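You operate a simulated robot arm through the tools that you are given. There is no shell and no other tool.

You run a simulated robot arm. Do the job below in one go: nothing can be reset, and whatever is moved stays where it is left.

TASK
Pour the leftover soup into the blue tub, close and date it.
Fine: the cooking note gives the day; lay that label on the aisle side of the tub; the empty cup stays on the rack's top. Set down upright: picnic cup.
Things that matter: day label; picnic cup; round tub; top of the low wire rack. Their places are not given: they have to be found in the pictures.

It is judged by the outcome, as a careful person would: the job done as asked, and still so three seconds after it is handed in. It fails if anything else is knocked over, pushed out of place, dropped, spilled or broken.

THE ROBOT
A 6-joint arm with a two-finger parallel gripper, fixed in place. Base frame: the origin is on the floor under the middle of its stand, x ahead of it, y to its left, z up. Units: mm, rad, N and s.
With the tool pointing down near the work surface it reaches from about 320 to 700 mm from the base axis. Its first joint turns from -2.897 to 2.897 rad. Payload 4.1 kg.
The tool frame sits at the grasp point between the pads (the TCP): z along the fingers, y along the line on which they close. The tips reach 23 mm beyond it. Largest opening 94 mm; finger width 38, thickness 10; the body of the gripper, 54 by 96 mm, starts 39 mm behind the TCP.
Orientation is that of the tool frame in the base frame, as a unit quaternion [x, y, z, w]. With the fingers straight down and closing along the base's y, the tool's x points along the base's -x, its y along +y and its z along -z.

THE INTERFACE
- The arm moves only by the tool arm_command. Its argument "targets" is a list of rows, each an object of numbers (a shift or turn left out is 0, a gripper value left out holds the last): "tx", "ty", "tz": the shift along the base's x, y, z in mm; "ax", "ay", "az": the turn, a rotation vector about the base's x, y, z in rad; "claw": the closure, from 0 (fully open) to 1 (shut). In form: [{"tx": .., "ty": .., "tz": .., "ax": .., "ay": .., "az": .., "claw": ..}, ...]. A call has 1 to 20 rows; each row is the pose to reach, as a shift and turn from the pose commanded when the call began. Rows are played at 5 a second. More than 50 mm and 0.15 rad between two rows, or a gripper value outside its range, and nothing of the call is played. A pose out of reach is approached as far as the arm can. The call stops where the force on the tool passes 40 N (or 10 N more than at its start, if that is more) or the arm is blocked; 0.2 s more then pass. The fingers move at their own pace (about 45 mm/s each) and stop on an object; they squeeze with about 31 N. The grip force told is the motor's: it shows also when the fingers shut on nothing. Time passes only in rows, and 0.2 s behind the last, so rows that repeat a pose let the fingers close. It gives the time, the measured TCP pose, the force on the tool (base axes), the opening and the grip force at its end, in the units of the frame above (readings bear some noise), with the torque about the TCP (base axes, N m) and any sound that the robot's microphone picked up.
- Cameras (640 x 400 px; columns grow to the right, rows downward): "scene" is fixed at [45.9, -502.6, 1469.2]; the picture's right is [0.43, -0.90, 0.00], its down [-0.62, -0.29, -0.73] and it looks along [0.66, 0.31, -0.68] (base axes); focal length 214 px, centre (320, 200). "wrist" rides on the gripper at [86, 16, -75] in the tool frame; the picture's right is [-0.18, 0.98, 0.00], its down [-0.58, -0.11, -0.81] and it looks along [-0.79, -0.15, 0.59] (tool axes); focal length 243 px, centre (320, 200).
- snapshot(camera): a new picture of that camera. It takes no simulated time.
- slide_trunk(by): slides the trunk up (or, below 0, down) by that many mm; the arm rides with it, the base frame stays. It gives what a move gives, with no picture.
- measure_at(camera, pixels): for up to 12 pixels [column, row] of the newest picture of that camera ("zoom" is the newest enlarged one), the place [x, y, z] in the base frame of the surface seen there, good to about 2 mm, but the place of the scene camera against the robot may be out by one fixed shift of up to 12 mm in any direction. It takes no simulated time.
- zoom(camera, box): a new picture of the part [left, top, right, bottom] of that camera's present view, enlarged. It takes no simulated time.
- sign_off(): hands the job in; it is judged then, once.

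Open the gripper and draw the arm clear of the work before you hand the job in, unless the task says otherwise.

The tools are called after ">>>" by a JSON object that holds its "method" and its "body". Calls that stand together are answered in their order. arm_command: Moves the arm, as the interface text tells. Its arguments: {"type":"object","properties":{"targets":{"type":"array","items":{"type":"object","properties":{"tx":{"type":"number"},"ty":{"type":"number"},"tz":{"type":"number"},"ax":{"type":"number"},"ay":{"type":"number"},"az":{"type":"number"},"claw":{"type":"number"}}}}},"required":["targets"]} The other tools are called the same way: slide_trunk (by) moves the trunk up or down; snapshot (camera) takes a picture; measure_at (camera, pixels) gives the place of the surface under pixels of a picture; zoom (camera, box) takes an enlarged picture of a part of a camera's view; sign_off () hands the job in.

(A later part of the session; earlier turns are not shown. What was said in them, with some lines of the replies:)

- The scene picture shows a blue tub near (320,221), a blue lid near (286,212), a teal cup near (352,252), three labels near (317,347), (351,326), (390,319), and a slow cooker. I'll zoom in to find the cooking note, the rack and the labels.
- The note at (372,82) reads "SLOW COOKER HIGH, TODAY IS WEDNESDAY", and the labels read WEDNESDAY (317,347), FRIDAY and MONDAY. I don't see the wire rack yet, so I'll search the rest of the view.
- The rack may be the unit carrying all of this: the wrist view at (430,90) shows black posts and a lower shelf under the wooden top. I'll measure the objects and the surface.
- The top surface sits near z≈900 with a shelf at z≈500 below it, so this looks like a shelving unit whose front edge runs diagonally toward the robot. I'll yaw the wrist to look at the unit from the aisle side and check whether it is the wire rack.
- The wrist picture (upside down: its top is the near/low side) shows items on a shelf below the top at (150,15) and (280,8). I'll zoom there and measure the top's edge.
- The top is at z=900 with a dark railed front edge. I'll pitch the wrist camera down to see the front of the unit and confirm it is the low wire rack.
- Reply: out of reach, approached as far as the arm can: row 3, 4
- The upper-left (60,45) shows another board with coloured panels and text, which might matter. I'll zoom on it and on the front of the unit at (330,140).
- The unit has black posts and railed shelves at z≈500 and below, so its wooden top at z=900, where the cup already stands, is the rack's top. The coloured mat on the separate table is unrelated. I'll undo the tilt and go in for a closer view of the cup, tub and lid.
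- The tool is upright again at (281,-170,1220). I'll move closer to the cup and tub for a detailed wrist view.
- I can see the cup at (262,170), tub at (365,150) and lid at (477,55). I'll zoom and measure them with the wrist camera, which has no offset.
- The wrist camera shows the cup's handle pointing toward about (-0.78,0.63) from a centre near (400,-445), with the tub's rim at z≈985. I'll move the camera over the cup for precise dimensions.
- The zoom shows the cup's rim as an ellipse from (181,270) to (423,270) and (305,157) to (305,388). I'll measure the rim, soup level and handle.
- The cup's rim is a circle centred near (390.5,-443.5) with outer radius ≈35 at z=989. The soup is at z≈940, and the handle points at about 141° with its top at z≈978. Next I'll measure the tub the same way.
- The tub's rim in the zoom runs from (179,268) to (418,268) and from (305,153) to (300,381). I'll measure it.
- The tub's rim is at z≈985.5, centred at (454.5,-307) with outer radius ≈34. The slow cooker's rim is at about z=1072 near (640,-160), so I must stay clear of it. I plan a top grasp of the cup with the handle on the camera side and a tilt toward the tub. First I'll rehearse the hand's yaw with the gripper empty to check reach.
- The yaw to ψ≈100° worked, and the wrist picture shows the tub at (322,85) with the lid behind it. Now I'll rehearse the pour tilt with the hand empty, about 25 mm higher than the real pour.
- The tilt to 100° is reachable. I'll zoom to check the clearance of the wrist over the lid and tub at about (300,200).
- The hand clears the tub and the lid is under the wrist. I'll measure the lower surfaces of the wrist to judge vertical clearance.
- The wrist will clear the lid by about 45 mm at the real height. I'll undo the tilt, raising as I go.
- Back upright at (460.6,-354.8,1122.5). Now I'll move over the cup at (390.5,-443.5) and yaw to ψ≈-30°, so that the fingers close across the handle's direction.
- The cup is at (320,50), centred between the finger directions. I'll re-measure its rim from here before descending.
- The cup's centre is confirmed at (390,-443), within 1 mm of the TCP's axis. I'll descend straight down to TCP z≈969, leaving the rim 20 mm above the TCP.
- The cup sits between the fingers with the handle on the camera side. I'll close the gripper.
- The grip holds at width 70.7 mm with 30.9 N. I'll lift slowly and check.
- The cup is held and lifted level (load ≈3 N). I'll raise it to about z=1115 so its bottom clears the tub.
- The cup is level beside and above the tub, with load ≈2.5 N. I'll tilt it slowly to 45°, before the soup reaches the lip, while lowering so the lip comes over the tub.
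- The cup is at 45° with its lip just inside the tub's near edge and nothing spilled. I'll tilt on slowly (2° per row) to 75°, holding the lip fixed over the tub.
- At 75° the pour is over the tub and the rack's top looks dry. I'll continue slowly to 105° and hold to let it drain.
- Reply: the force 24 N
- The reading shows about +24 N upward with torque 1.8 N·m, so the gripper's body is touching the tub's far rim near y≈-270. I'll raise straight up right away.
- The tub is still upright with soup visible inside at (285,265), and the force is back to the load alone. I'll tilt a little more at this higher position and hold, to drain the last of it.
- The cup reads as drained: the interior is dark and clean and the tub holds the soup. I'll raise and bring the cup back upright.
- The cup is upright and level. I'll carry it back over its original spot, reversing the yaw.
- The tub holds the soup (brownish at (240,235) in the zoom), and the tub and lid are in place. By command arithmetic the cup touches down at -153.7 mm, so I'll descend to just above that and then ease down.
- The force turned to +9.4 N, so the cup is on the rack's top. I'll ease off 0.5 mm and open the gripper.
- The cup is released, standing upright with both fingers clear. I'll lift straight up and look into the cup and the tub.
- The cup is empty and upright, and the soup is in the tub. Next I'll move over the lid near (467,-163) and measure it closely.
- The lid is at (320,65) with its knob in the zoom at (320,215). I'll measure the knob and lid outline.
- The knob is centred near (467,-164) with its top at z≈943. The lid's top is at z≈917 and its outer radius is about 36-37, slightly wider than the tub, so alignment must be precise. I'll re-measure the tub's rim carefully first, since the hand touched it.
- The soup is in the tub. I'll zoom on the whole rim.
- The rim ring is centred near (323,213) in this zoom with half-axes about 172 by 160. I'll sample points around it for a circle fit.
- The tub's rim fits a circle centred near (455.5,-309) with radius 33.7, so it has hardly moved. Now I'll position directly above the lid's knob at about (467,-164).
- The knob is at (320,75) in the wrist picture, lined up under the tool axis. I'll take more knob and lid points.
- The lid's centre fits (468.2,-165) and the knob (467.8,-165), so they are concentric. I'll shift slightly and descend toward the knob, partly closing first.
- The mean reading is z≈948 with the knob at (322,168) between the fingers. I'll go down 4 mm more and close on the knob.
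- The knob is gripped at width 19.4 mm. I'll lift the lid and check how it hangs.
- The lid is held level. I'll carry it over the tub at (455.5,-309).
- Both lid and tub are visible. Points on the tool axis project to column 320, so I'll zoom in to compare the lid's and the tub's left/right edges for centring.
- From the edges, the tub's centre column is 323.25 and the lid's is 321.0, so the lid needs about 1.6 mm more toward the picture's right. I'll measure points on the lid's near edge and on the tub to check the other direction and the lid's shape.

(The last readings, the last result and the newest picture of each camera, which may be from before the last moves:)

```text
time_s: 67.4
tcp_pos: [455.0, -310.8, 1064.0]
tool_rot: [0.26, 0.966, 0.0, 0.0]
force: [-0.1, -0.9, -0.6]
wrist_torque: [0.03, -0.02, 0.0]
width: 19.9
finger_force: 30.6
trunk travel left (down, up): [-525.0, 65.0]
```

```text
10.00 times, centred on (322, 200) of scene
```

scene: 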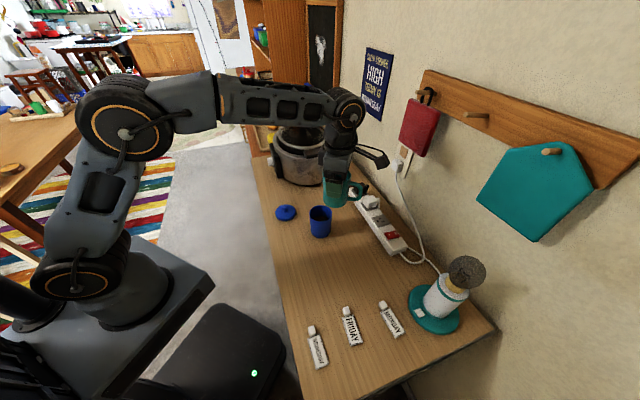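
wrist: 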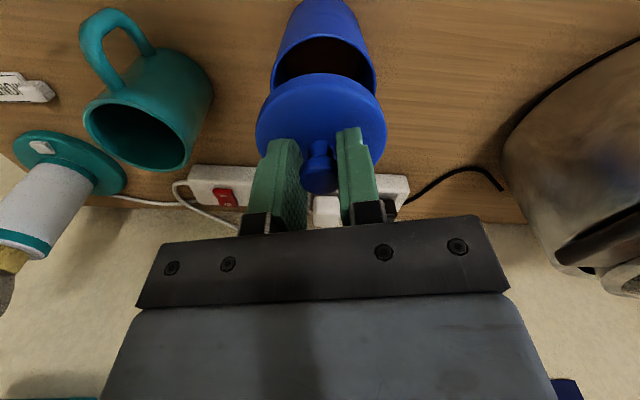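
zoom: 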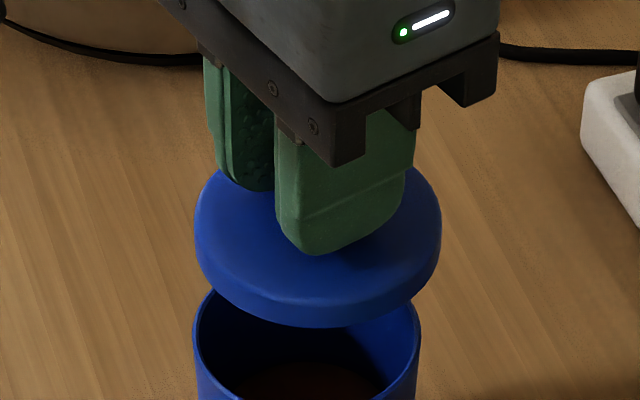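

The measurements agree that the lid's centre is about 3 mm off the tub's: the wrist view gives +1.6 mm along its right, and the scene view shows the lid 3.2 mm toward scene-right. I'll shift by (-1.0,+2.9), lower to about 10 mm above the rim and look again.

>>> {"method": "arm_command", "body": {"targets": [{"tx": -0.5, "ty": 1.5, "tz": -5}, {"tx": -1, "ty": 2.9, "tz": -14}, {"tx": -1, "ty": 2.9, "tz": -20}, {"tx": -1, "ty": 2.9, "tz": -22}, {"tx": -1, "ty": 2.9, "tz": -22}]}}

>>> {"method": "zoom", "body": {"camera": "scene", "box": [290, 185, 354, 225]}}

>>> {"method": "zoom", "body": {"camera": "wrist", "box": [240, 20, 400, 120]}}

>>> {"method": "zoom", "body": {"camera": "wrist", "box": [240, 80, 400, 180]}}

```text
time_s: 68.6
tcp_pos: [454.7, -306.0, 1042.0]
tool_rot: [0.259, 0.966, 0.0, 0.0]
force: [0.1, 0.5, 0.3]
wrist_torque: [-0.02, 0.02, -0.02]
width: 19.7
finger_force: 30.9
trunk travel left (down, up): [-525.0, 65.0]
```

```text
10.00 times, centred on (322, 205) of scene
```

zoom: 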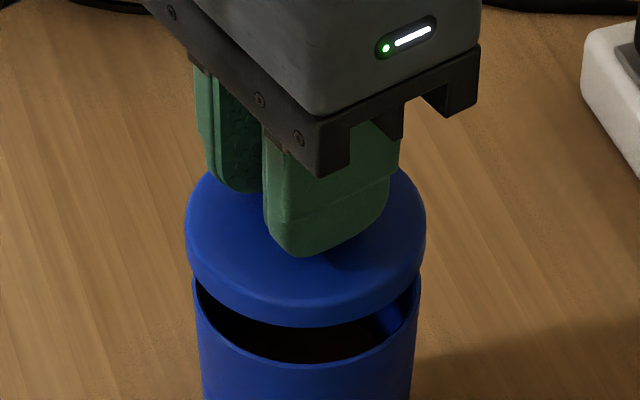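

```text
4.00 times, centred on (320, 70) of wrist
```

zoom: 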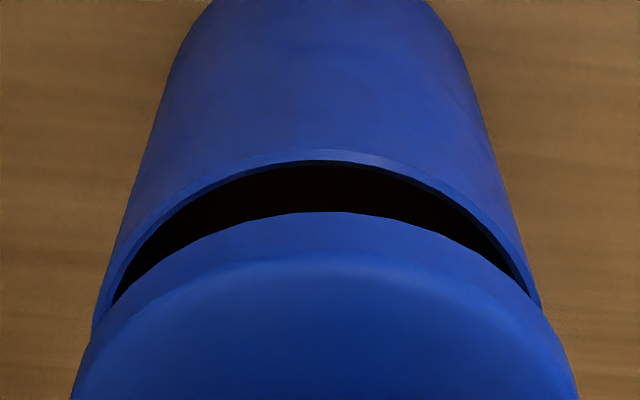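

```text
4.00 times, centred on (320, 130) of wrist
```

zoom: 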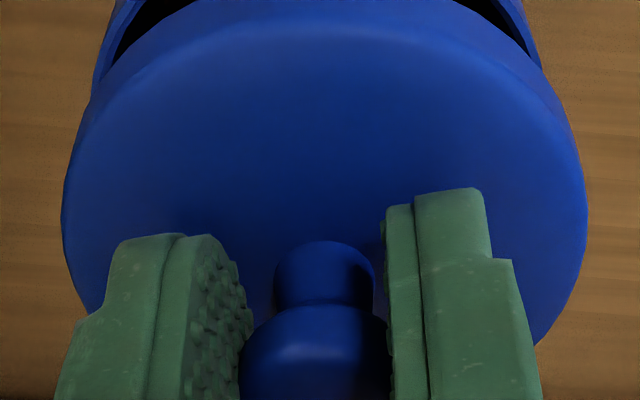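

The scene view shows lid and tub edges now centred to within about 0.4 mm. I'll check the wrist view's left and right edges more finely.

>>> {"method": "zoom", "body": {"camera": "wrist", "box": [250, 70, 314, 110]}}

>>> {"method": "zoom", "body": {"camera": "wrist", "box": [330, 70, 394, 110]}}

```text
10.00 times, centred on (282, 90) of wrist
```

zoom: 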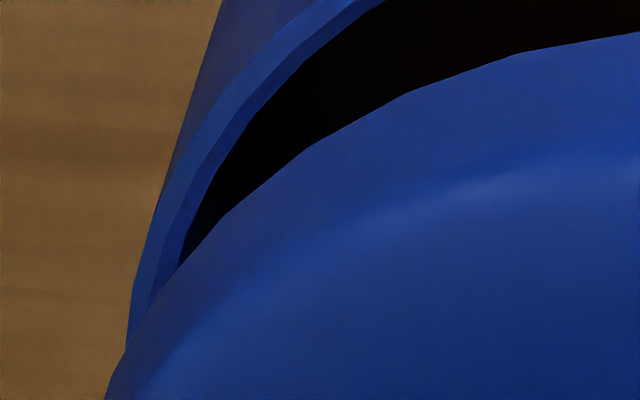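

```text
10.00 times, centred on (362, 90) of wrist
```

zoom: 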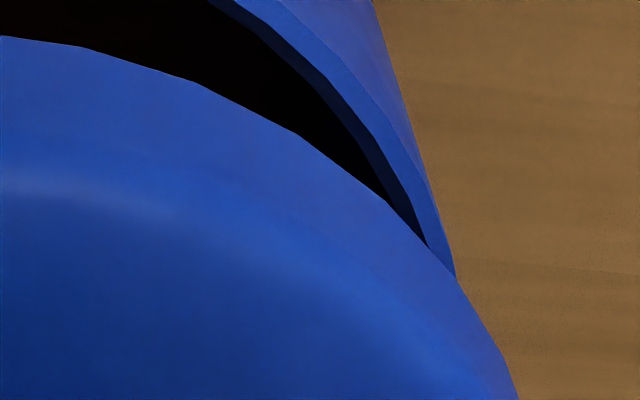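

The wrist view suggests the lid is about 0.8 mm too far toward picture-right. I'll correct by (-0.5,-0.6) and lower slowly, watching the force. Seated should read z≈1022, and caught on the rim z≈1029.

>>> {"method": "arm_command", "body": {"targets": [{"tx": -0.5, "ty": -0.6, "tz": -3}, {"tx": -0.5, "ty": -0.6, "tz": -7}, {"tx": -0.5, "ty": -0.6, "tz": -10}, {"tx": -0.5, "ty": -0.6, "tz": -12}, {"tx": -0.5, "ty": -0.6, "tz": -13.5}, {"tx": -0.5, "ty": -0.6, "tz": -15}, {"tx": -0.5, "ty": -0.6, "tz": -15}]}}

>>> {"method": "zoom", "body": {"camera": "scene", "box": [290, 185, 354, 225]}}

```text
time_s: 70.2
tcp_pos: [452.5, -306.7, 1026.2]
tool_rot: [0.258, 0.966, 0.0, -0.001]
force: [1.4, -0.1, -0.5]
wrist_torque: [0.0, 0.01, -0.01]
width: 19.5
finger_force: 31.3
trunk travel left (down, up): [-525.0, 65.0]
```

```text
10.00 times, centred on (322, 205) of scene
```

zoom: 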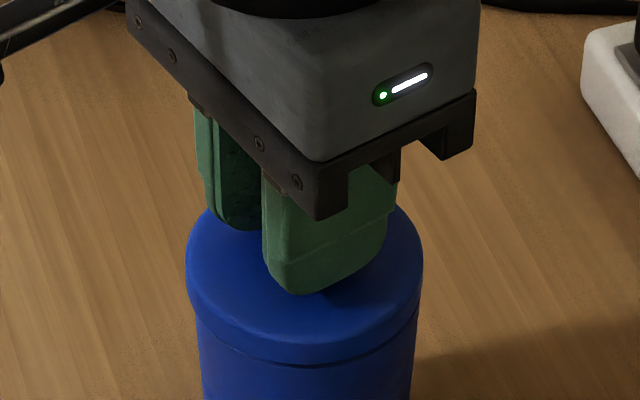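

No contact force yet at z≈1027, so the plug has already entered the tub. I'll lower in 1 mm steps until it seats.

>>> {"method": "arm_command", "body": {"targets": [{"tz": -1}, {"tz": -2}, {"tz": -3}, {"tz": -3}]}}

>>> {"method": "arm_command", "body": {"targets": [{"tz": -1}, {"tz": -1}]}}

```text
time_s: 71.2
tcp_pos: [454.4, -307.2, 1023.2]
tool_rot: [0.259, 0.966, 0.0, 0.0]
force: [0.5, 0.5, 0.2]
wrist_torque: [-0.02, -0.05, 0.01]
width: 19.7
finger_force: 31.3
trunk travel left (down, up): [-525.0, 65.0]
```

```text
time_s: 71.8
tcp_pos: [454.7, -307.5, 1024.0]
tool_rot: [0.259, 0.966, -0.001, 0.001]
force: [1.0, -1.0, 5.2]
wrist_torque: [0.01, 0.0, 0.0]
width: 19.9
finger_force: 31.0
trunk travel left (down, up): [-525.0, 65.0]
heard: snap
```

I heard a snap with +5 N of force at z≈1023, so the lid has clicked on. I'll check visually before releasing.

>>> {"method": "zoom", "body": {"camera": "scene", "box": [290, 185, 354, 225]}}

>>> {"method": "snapshot", "body": {"camera": "wrist"}}

>>> {"method": "zoom", "body": {"camera": "wrist", "box": [240, 40, 400, 140]}}

```text
10.00 times, centred on (322, 205) of scene
```

zoom: 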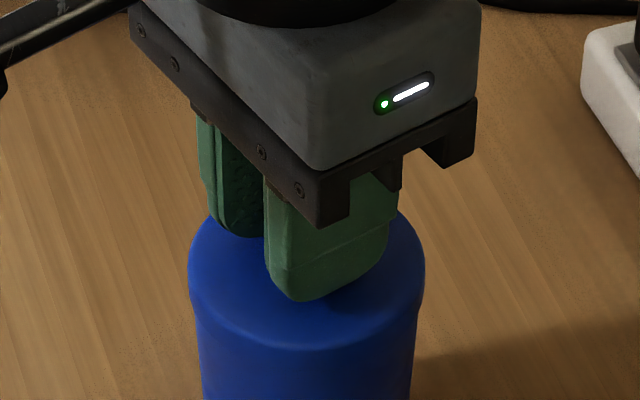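

```text
taken
```

wrist: 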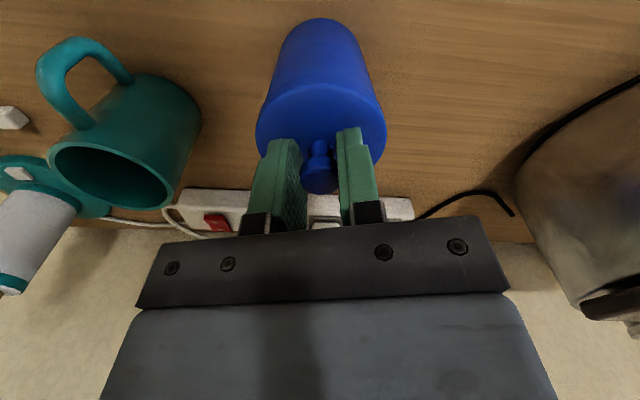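

```text
4.00 times, centred on (320, 90) of wrist
```

zoom: 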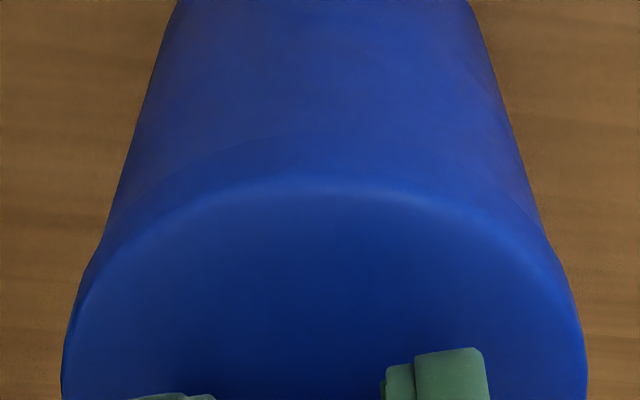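

The lid sits flush and centred on the tub. I'll open the fingers moderately and rise straight up.

>>> {"method": "arm_command", "body": {"targets": [{"claw": 0.7}, {"claw": 0.6}, {"claw": 0.5}, {"claw": 0.5}, {"tz": 5, "claw": 0.5}, {"tz": 20, "claw": 0.5}, {"tz": 50, "claw": 0.5}, {"tz": 85, "claw": 0.5}]}}

>>> {"method": "snapshot", "body": {"camera": "wrist"}}

>>> {"method": "zoom", "body": {"camera": "scene", "box": [260, 170, 420, 270]}}

```text
time_s: 73.6
tcp_pos: [454.6, -307.6, 1108.6]
tool_rot: [0.259, 0.966, 0.0, 0.0]
force: [-1.3, 0.1, -0.2]
wrist_torque: [0.02, -0.01, 0.01]
width: 47.1
finger_force: 0.0
trunk travel left (down, up): [-525.0, 65.0]
```

```text
taken
```

wrist: 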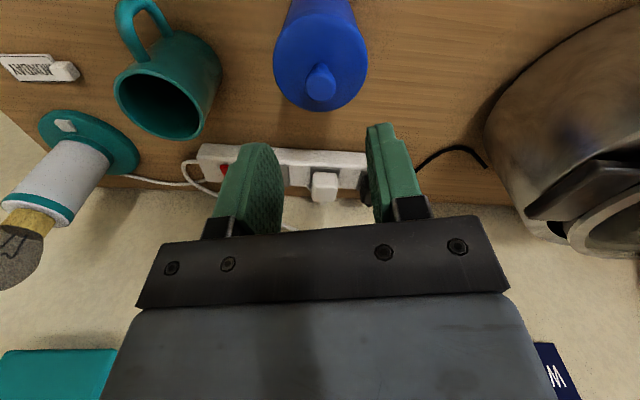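

```text
4.00 times, centred on (340, 220) of scene
```

zoom: 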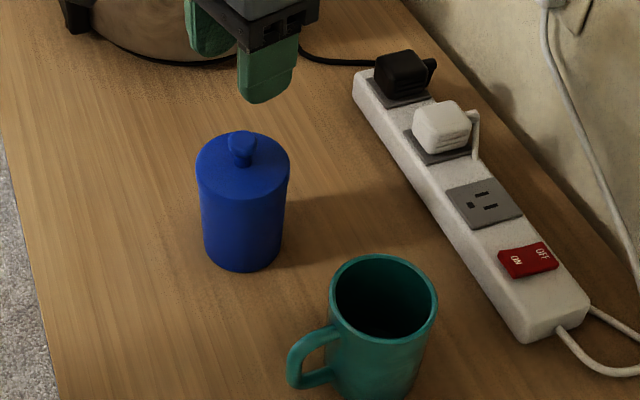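

The tub is closed and the cup is upright. Now I'll move over to the WEDNESDAY label near (150,-440) to look at it closely.

>>> {"method": "arm_command", "body": {"targets": [{"tx": -41, "ty": -14}, {"tx": -82, "ty": -27}, {"tx": -124, "ty": -41}, {"tx": -165, "ty": -55}, {"tx": -206, "ty": -69}, {"tx": -247, "ty": -82}, {"tx": -288, "ty": -96}, {"tx": -329, "ty": -110}, {"tx": -329, "ty": -110, "tz": -30}]}}

>>> {"method": "snapshot", "body": {"camera": "wrist"}}

>>> {"method": "snapshot", "body": {"camera": "scene"}}

```text
time_s: 75.6
tcp_pos: [123.2, -415.1, 1078.0]
tool_rot: [0.257, 0.966, 0.0, -0.001]
force: [0.9, -1.3, 0.8]
wrist_torque: [0.01, -0.03, 0.04]
width: 47.1
finger_force: 0.1
trunk travel left (down, up): [-525.0, 65.0]
```

```text
taken
```

wrist: 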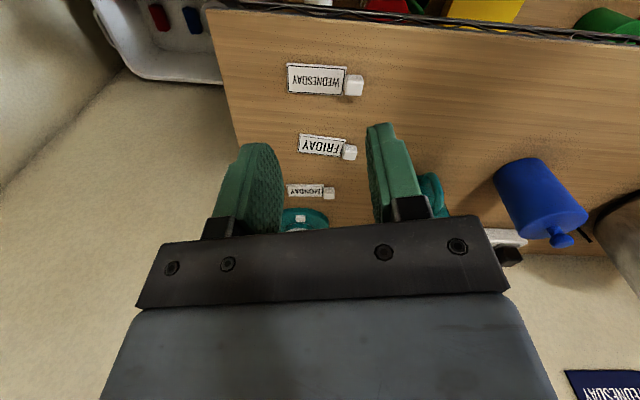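

```text
taken
```

scene: 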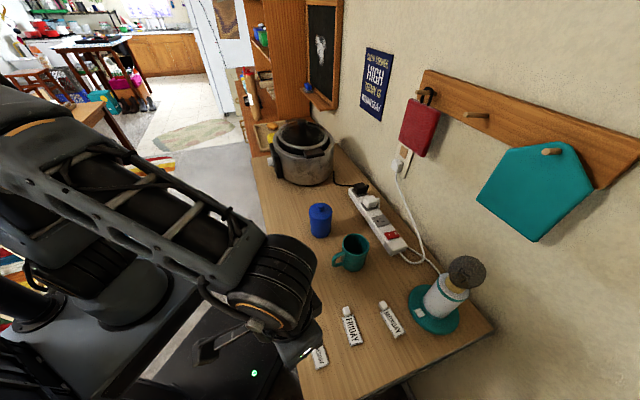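

The black wire rail along the rack's edge is visible at (480,22), confirming the wire rack. I'll zoom on the WEDNESDAY label at (325,80) and measure it.

>>> {"method": "zoom", "body": {"camera": "wrist", "box": [270, 50, 382, 120]}}

```text
5.71 times, centred on (326, 85) of wrist
```

zoom: 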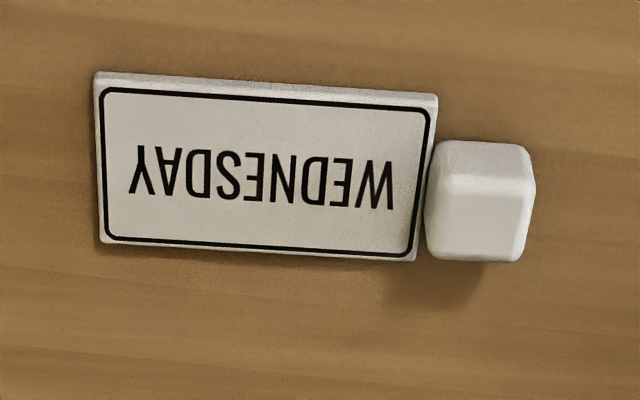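

I'll measure the plate's corners and the block's top.

>>> {"method": "measure_at", "body": {"camera": "zoom", "pixels": [[102, 85], [432, 103], [412, 255], [102, 235], [265, 165], [480, 220], [440, 195], [515, 195], [440, 250], [510, 250], [485, 160], [425, 180]]}}

>>> {"method": "measure_at", "body": {"camera": "zoom", "pixels": [[100, 78], [435, 98], [417, 258], [99, 240], [480, 190], [480, 250], [450, 220], [515, 220], [480, 145], [300, 300], [300, 40], [580, 200]]}}

```text
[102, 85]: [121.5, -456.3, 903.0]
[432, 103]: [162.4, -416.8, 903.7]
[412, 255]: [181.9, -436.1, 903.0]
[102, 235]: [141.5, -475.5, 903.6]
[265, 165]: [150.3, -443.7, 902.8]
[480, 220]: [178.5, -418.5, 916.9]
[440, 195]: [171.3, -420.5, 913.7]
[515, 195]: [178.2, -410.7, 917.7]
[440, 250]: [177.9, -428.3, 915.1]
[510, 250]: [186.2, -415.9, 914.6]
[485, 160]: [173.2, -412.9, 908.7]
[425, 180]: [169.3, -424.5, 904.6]
```

```text
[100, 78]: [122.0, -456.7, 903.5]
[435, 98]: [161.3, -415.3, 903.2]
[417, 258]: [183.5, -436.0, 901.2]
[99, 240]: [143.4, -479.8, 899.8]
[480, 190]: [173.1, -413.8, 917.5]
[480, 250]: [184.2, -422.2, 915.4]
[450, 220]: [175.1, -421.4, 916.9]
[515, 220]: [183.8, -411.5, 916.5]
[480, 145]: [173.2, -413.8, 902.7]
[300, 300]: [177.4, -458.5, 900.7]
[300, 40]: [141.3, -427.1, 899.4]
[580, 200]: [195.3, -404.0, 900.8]
```

The label's plate is 57×28 mm, centred at (152,-446.5) with z=903. Its block is ≈15 mm wide with top z≈917, centred near (179,-419) on the +45° end. I'll grip the block along the label's long axis, so I yaw to ψ≈-45° and position above it.

>>> {"method": "arm_command", "body": {"targets": [{"tx": 14, "ty": -1, "tz": -15, "az": -0.07}, {"tx": 30, "ty": -1.5, "tz": -40, "az": -0.14}, {"tx": 45, "ty": -2, "tz": -65, "az": -0.21}, {"tx": 54.5, "ty": -2.5, "tz": -85, "az": -0.27}, {"tx": 54.5, "ty": -2.5, "tz": -100, "az": -0.27}, {"tx": 54.5, "ty": -2.5, "tz": -100, "az": -0.27}]}}

>>> {"method": "arm_command", "body": {"targets": [{"tz": 0}]}}

>>> {"method": "arm_command", "body": {"targets": [{"tz": 0}]}}

>>> {"method": "snapshot", "body": {"camera": "wrist"}}

>>> {"method": "zoom", "body": {"camera": "wrist", "box": [240, 60, 400, 160]}}

```text
time_s: 77.0
tcp_pos: [178.0, -420.1, 977.5]
tool_rot: [0.387, 0.922, 0.0, 0.0]
force: [0.1, -0.7, 0.2]
wrist_torque: [0.01, 0.0, -0.01]
width: 46.9
finger_force: 0.0
trunk travel left (down, up): [-525.0, 65.0]
```

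```text
time_s: 77.4
tcp_pos: [178.2, -420.5, 977.8]
tool_rot: [0.386, 0.922, 0.0, 0.0]
force: [0.3, 0.2, 0.1]
wrist_torque: [0.0, 0.02, 0.0]
width: 47.2
finger_force: 0.0
trunk travel left (down, up): [-525.0, 65.0]
```

```text
time_s: 77.8
tcp_pos: [178.1, -420.0, 976.9]
tool_rot: [0.386, 0.923, 0.0, 0.001]
force: [-0.2, 0.9, 0.2]
wrist_torque: [0.0, -0.01, 0.0]
width: 46.6
finger_force: 0.0
trunk travel left (down, up): [-525.0, 65.0]
```

```text
taken
```

wrist: 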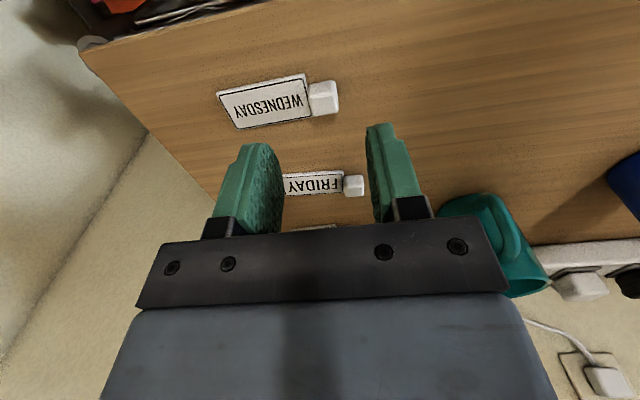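

```text
4.00 times, centred on (320, 110) of wrist
```

zoom: 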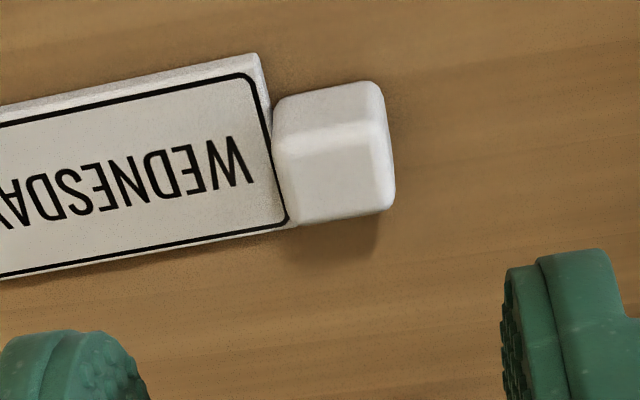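

The block is at about (324,100), near the tool axis. I'll measure it again from here.

>>> {"method": "measure_at", "body": {"camera": "zoom", "pixels": [[335, 172], [290, 165], [380, 150], [300, 212], [385, 200], [340, 205], [330, 140], [290, 190], [390, 175], [335, 100], [150, 180], [262, 65]]}}

```text
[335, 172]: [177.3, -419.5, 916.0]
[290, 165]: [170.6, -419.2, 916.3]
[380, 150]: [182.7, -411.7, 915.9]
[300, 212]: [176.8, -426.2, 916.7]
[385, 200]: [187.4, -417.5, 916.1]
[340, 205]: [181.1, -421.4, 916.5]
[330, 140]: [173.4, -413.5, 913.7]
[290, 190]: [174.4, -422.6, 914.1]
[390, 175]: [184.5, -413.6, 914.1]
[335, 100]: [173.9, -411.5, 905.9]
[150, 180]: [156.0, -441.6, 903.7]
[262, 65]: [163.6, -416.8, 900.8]
```

The block's centre is (179.2,-418.7), while the TCP reads (178.1,-420.2). I'll shift by (+0.9,+1.4) and descend to just above gripping height, keeping the tips clear of the 3 mm plate.

>>> {"method": "arm_command", "body": {"targets": [{"tx": 0.9, "ty": 1.4, "tz": -15}, {"tx": 0.9, "ty": 1.4, "tz": -30}, {"tx": 0.9, "ty": 1.4, "tz": -40}, {"tx": 0.9, "ty": 1.4, "tz": -45}, {"tx": 0.9, "ty": 1.4, "tz": -45}]}}

>>> {"method": "arm_command", "body": {"targets": [{"tz": 0}]}}

>>> {"method": "arm_command", "body": {"targets": [{"tz": 0}]}}

>>> {"method": "snapshot", "body": {"camera": "wrist"}}

```text
time_s: 79.0
tcp_pos: [180.0, -419.0, 933.6]
tool_rot: [0.386, 0.923, 0.0, 0.0]
force: [0.8, 0.1, -0.4]
wrist_torque: [0.01, -0.03, -0.02]
width: 47.0
finger_force: 0.1
trunk travel left (down, up): [-525.0, 65.0]
```

```text
time_s: 79.4
tcp_pos: [179.9, -419.0, 933.3]
tool_rot: [0.385, 0.923, 0.0, -0.001]
force: [0.8, -0.5, 0.2]
wrist_torque: [-0.01, 0.0, 0.01]
width: 47.1
finger_force: 0.0
trunk travel left (down, up): [-525.0, 65.0]
```

```text
time_s: 79.8
tcp_pos: [180.1, -419.4, 933.1]
tool_rot: [0.386, 0.923, 0.0, 0.0]
force: [-1.2, -0.4, 0.5]
wrist_torque: [0.0, 0.0, -0.02]
width: 46.6
finger_force: 0.0
trunk travel left (down, up): [-525.0, 65.0]
```

```text
taken
```

wrist: 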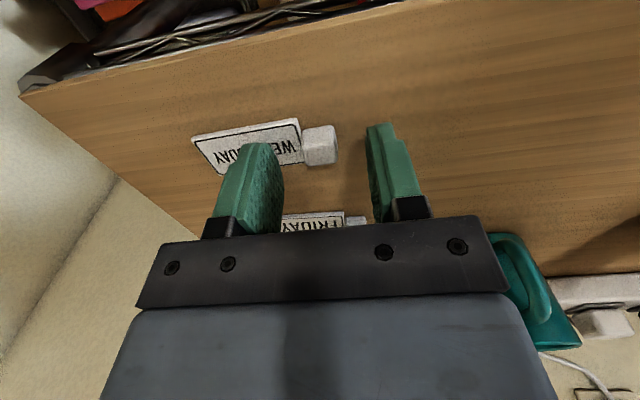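

The TCP reads (180,-419.1,933.3) with the block between the fingers at (320,148). I'll descend 5 mm and close.

>>> {"method": "arm_command", "body": {"targets": [{"tz": -3}, {"tz": -5}, {"tz": -5, "claw": 0.65}, {"tz": -5, "claw": 0.8}, {"tz": -5, "claw": 1}, {"tz": -5, "claw": 1}, {"tz": -5, "claw": 1}, {"tz": -5, "claw": 1}]}}

>>> {"method": "snapshot", "body": {"camera": "wrist"}}

>>> {"method": "zoom", "body": {"camera": "wrist", "box": [220, 90, 380, 190]}}

```text
time_s: 81.6
tcp_pos: [180.7, -418.3, 928.9]
tool_rot: [0.386, 0.922, 0.0, 0.0]
force: [0.3, -0.2, 0.1]
wrist_torque: [0.04, 0.03, -0.01]
width: 16.6
finger_force: 30.9
trunk travel left (down, up): [-525.0, 65.0]
```

```text
taken
```

wrist: 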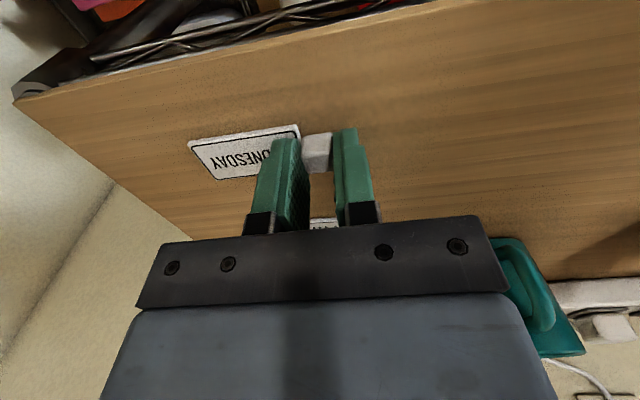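

```text
4.00 times, centred on (300, 140) of wrist
```

zoom: 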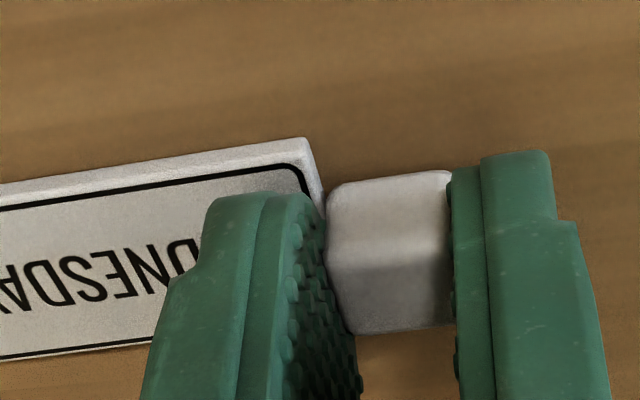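

The block is gripped at width 16.6 mm with 30.9 N. I'll lift slowly and check the label is held flat.

>>> {"method": "arm_command", "body": {"targets": [{"tz": 2}, {"tz": 6}, {"tz": 15}, {"tz": 35}, {"tz": 60}, {"tz": 90}, {"tz": 110}, {"tz": 110}]}}

>>> {"method": "snapshot", "body": {"camera": "wrist"}}

>>> {"method": "zoom", "body": {"camera": "scene", "box": [240, 260, 400, 360]}}

```text
time_s: 83.4
tcp_pos: [179.9, -418.1, 1036.2]
tool_rot: [0.386, 0.922, 0.0, 0.001]
force: [0.3, 0.3, 0.1]
wrist_torque: [0.01, 0.0, -0.03]
width: 16.6
finger_force: 30.9
trunk travel left (down, up): [-525.0, 65.0]
```

```text
taken
```

wrist: 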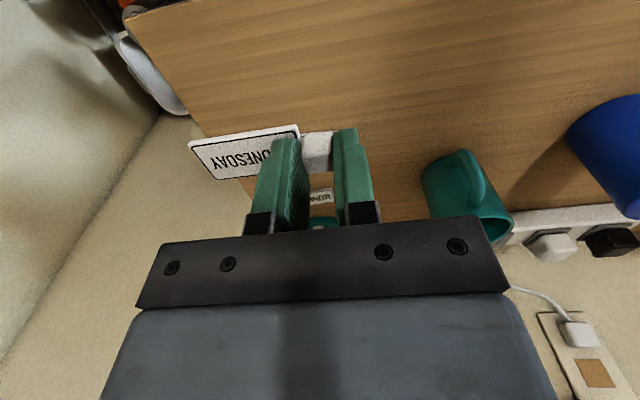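

```text
4.00 times, centred on (320, 310) of scene
```

zoom: 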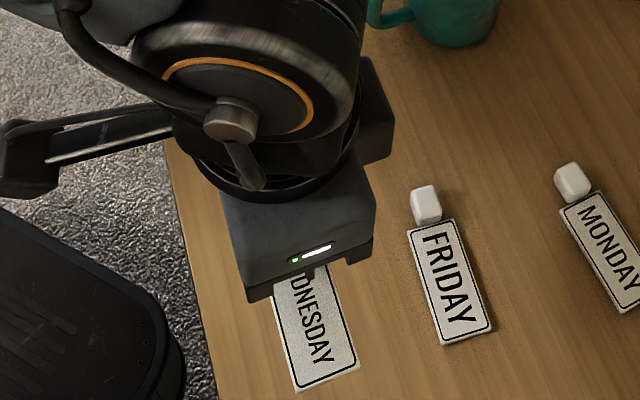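

The label is held flat and the others are untouched. I'll carry it to the tub's aisle side, turning it 90° so the plate points at the tub with the block outward. The block's target is about 114 mm from the tub's centre along (-0.707,0.707).

>>> {"method": "arm_command", "body": {"targets": [{"tx": 4, "ty": 4, "tz": 5, "az": 0.05}, {"tx": 14, "ty": 14, "tz": 10, "az": 0.13}, {"tx": 28, "ty": 28, "tz": 15, "az": 0.24}, {"tx": 43, "ty": 42, "tz": 15, "az": 0.35}, {"tx": 58, "ty": 57, "tz": 15, "az": 0.46}, {"tx": 73, "ty": 71, "tz": 15, "az": 0.57}, {"tx": 87, "ty": 85, "tz": 15, "az": 0.69}, {"tx": 102, "ty": 100, "tz": 15, "az": 0.81}, {"tx": 117, "ty": 114, "tz": 15, "az": 0.93}, {"tx": 131, "ty": 128, "tz": 15, "az": 1.05}, {"tx": 146, "ty": 143, "tz": 15, "az": 1.17}, {"tx": 161, "ty": 157, "tz": 15, "az": 1.29}, {"tx": 174, "ty": 170, "tz": 15, "az": 1.4}, {"tx": 185, "ty": 181, "tz": 15, "az": 1.49}, {"tx": 192, "ty": 188, "tz": 15, "az": 1.55}, {"tx": 194.6, "ty": 190.6, "tz": 15, "az": 1.571}, {"tx": 194.6, "ty": 190.6, "tz": 15, "az": 1.571}]}}

>>> {"method": "snapshot", "body": {"camera": "wrist"}}

>>> {"method": "zoom", "body": {"camera": "scene", "box": [220, 150, 380, 250]}}

```text
time_s: 87.0
tcp_pos: [375.0, -227.3, 1053.0]
tool_rot: [-0.379, 0.925, 0.0, 0.0]
force: [-0.2, -0.5, -0.7]
wrist_torque: [0.02, -0.02, -0.02]
width: 16.5
finger_force: 30.9
trunk travel left (down, up): [-525.0, 65.0]
```

```text
taken
```

wrist: 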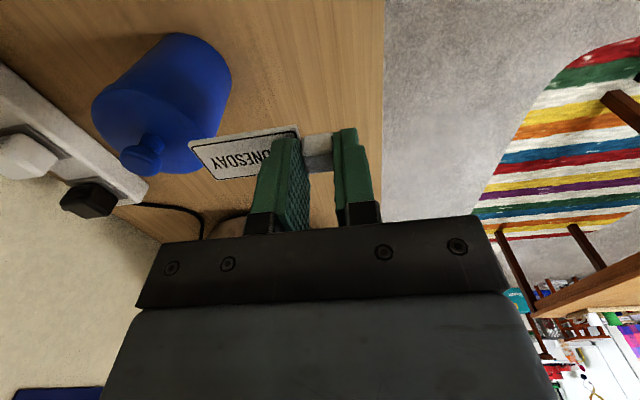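

```text
4.00 times, centred on (300, 200) of scene
```

zoom: 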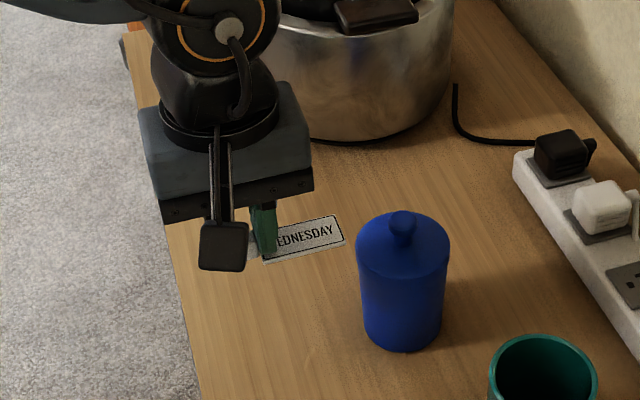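

The label is in position above the table with the tub at (160,100) in the wrist picture. I'll measure the plate and tub to verify the gap before lowering.

>>> {"method": "measure_at", "body": {"camera": "wrist", "pixels": [[193, 148], [213, 176], [292, 130], [240, 155], [215, 60], [228, 80], [225, 110], [140, 150], [300, 60], [370, 60], [170, 70], [205, 135]]}}

```text
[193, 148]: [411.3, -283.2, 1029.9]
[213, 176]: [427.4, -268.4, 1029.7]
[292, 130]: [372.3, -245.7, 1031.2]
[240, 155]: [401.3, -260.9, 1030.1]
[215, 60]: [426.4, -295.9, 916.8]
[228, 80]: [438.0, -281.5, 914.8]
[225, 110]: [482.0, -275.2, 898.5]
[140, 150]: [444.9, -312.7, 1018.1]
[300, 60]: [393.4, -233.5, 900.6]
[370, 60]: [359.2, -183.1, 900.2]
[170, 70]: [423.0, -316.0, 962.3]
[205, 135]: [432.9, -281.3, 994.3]
```

The plate's end is about 14 mm clear of the tub's wall. I'll lower straight down and ease the last few millimetres.

>>> {"method": "arm_command", "body": {"targets": [{"tz": -12}, {"tz": -35}, {"tz": -60}, {"tz": -85}, {"tz": -105}, {"tz": -116}, {"tz": -121}, {"tz": -122}, {"tz": -122}]}}

>>> {"method": "snapshot", "body": {"camera": "wrist"}}

>>> {"method": "zoom", "body": {"camera": "scene", "box": [240, 170, 368, 250]}}

```text
time_s: 89.0
tcp_pos: [374.7, -227.0, 929.9]
tool_rot: [-0.379, 0.925, 0.0, 0.0]
force: [0.3, 0.1, 0.1]
wrist_torque: [0.0, 0.01, 0.01]
width: 16.6
finger_force: 30.6
trunk travel left (down, up): [-525.0, 65.0]
```

```text
taken
```

wrist: 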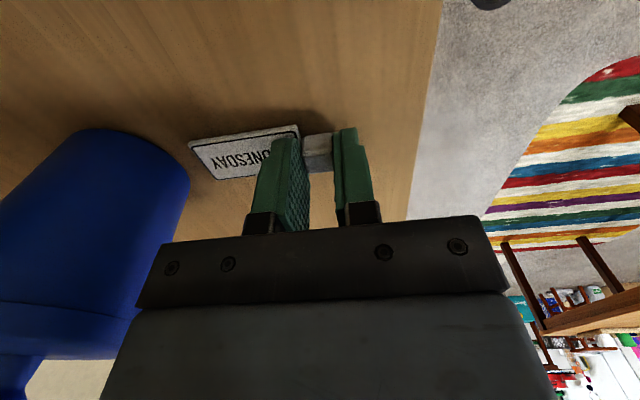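

```text
5.00 times, centred on (304, 210) of scene
```

zoom: 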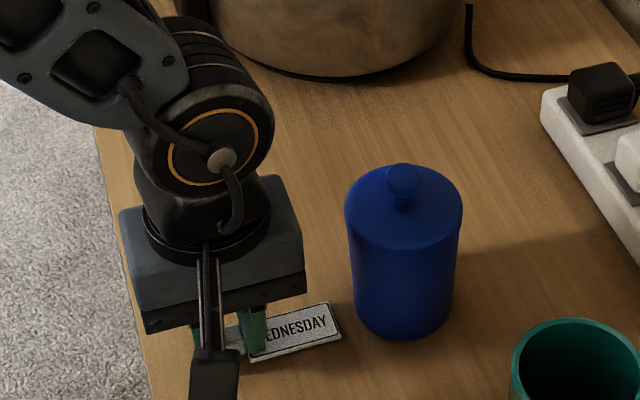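

The label hovers about 3 mm above the top, with its plate beside the tub. I'll ease it down.

>>> {"method": "arm_command", "body": {"targets": [{"tz": -1}, {"tz": -2}, {"tz": -2.6}, {"tz": -2.6}]}}

>>> {"method": "arm_command", "body": {"targets": [{"tz": -0.5}, {"tz": -0.5}]}}

```text
time_s: 90.0
tcp_pos: [375.2, -227.2, 927.5]
tool_rot: [-0.38, 0.925, -0.001, -0.001]
force: [-1.6, -0.1, 2.8]
wrist_torque: [-0.01, 0.03, 0.01]
width: 16.4
finger_force: 31.2
trunk travel left (down, up): [-525.0, 65.0]
```

```text
time_s: 90.6
tcp_pos: [376.1, -227.6, 928.4]
tool_rot: [-0.379, 0.925, -0.001, 0.0]
force: [0.7, 1.2, 7.5]
wrist_torque: [-0.03, -0.02, 0.02]
width: 16.3
finger_force: 30.9
trunk travel left (down, up): [-525.0, 65.0]
```

The force has risen to 7.5 N, so the label is on the surface. I'll relieve it slightly, open gently and lift.

>>> {"method": "arm_command", "body": {"targets": [{"tz": 0.6}, {"tz": 0.6, "claw": 0.78}, {"tz": 0.6, "claw": 0.7}, {"tz": 0.8, "claw": 0.66}, {"tz": 0.8, "claw": 0.64}, {"tz": 0.8, "claw": 0.64}, {"tz": 4, "claw": 0.64}, {"tz": 12, "claw": 0.64}, {"tz": 30, "claw": 0.64}, {"tz": 60, "claw": 0.64}, {"tz": 100, "claw": 0.64}, {"tz": 140, "claw": 0.64}]}}

>>> {"method": "snapshot", "body": {"camera": "wrist"}}

>>> {"method": "zoom", "body": {"camera": "scene", "box": [240, 170, 368, 250]}}

```text
time_s: 93.2
tcp_pos: [374.8, -225.2, 1068.0]
tool_rot: [-0.38, 0.925, 0.0, 0.0]
force: [0.3, 0.0, 0.1]
wrist_torque: [0.01, 0.01, 0.01]
width: 33.8
finger_force: 0.0
trunk travel left (down, up): [-525.0, 65.0]
```

```text
taken
```

wrist: 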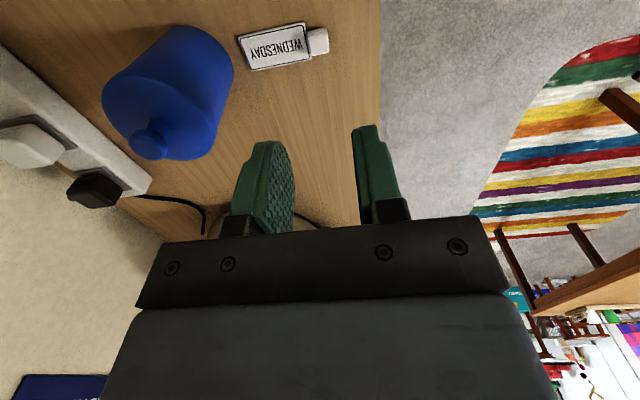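

```text
5.00 times, centred on (304, 210) of scene
```

zoom: 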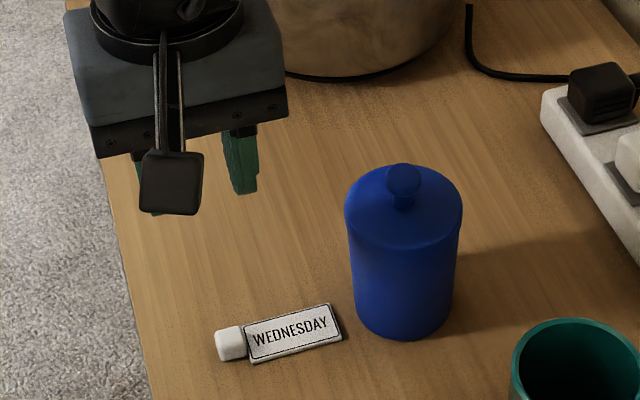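

The WEDNESDAY label lies flat on the aisle side, next to the closed tub. I'll open fully and draw the arm up and back, clear of the work.

>>> {"method": "arm_command", "body": {"targets": [{"tz": 30, "claw": 0.3}, {"tx": -10, "ty": 6, "tz": 65, "claw": 0}, {"tx": -25, "ty": 15, "tz": 95, "claw": 0}, {"tx": -40, "ty": 24, "tz": 125, "claw": 0}, {"tx": -55, "ty": 33, "tz": 155, "claw": 0}, {"tx": -70, "ty": 42, "tz": 180, "claw": 0}, {"tx": -85, "ty": 50, "tz": 200, "claw": 0}, {"tx": -85, "ty": 50, "tz": 200, "claw": 0}]}}

>>> {"method": "snapshot", "body": {"camera": "scene"}}

>>> {"method": "snapshot", "body": {"camera": "wrist"}}

>>> {"method": "zoom", "body": {"camera": "scene", "box": [240, 170, 432, 290]}}

```text
time_s: 95.0
tcp_pos: [290.6, -176.3, 1268.1]
tool_rot: [-0.38, 0.925, 0.0, 0.0]
force: [0.1, 0.0, 0.7]
wrist_torque: [-0.04, 0.02, 0.01]
width: 94.1
finger_force: 0.0
trunk travel left (down, up): [-525.0, 65.0]
```

```text
taken
```

scene: 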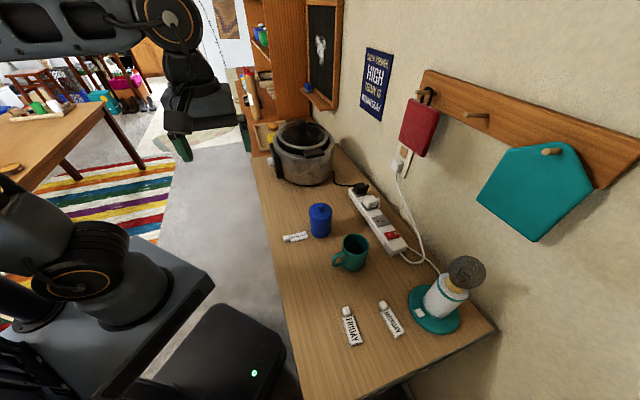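

```text
taken
```

wrist: 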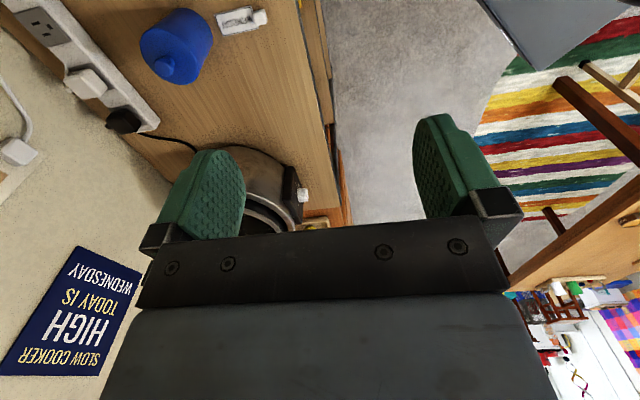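

```text
3.33 times, centred on (336, 230) of scene
```

zoom: 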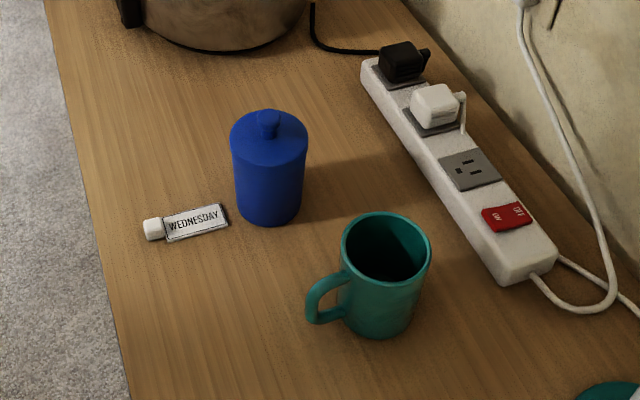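

The tub is closed with the soup inside and the WEDNESDAY label lies on its aisle side. The empty cup stands upright on the rack's top. Nothing is spilled or displaced, and the arm is clear with the gripper open. I'm handing in the job.

>>> {"method": "sign_off", "body": {}}

```text
The job is handed in.
```

I poured the soup into the blue tub, closed it, and dated it with the WEDNESDAY label. I saw no spill, and nothing else was knocked or moved out of place.

- **Tub:** the lid snapped on and sits flush and centred. While I was pouring, the gripper pressed on the tub's far rim for a moment. I lifted straight away, and when I measured it again the tub was upright and had barely moved.
- **Day:** the wall note by the slow cooker says "TODAY IS WEDNESDAY". That label lies flat on the aisle side of the tub, with a small gap between them.
- **Cup:** the picnic cup is empty and upright on the rack's top, where it stood before. I took the rack's top to be the wooden surface with the black wire rail, since the cup was already on it.

The gripper is open and the arm is clear of the work.
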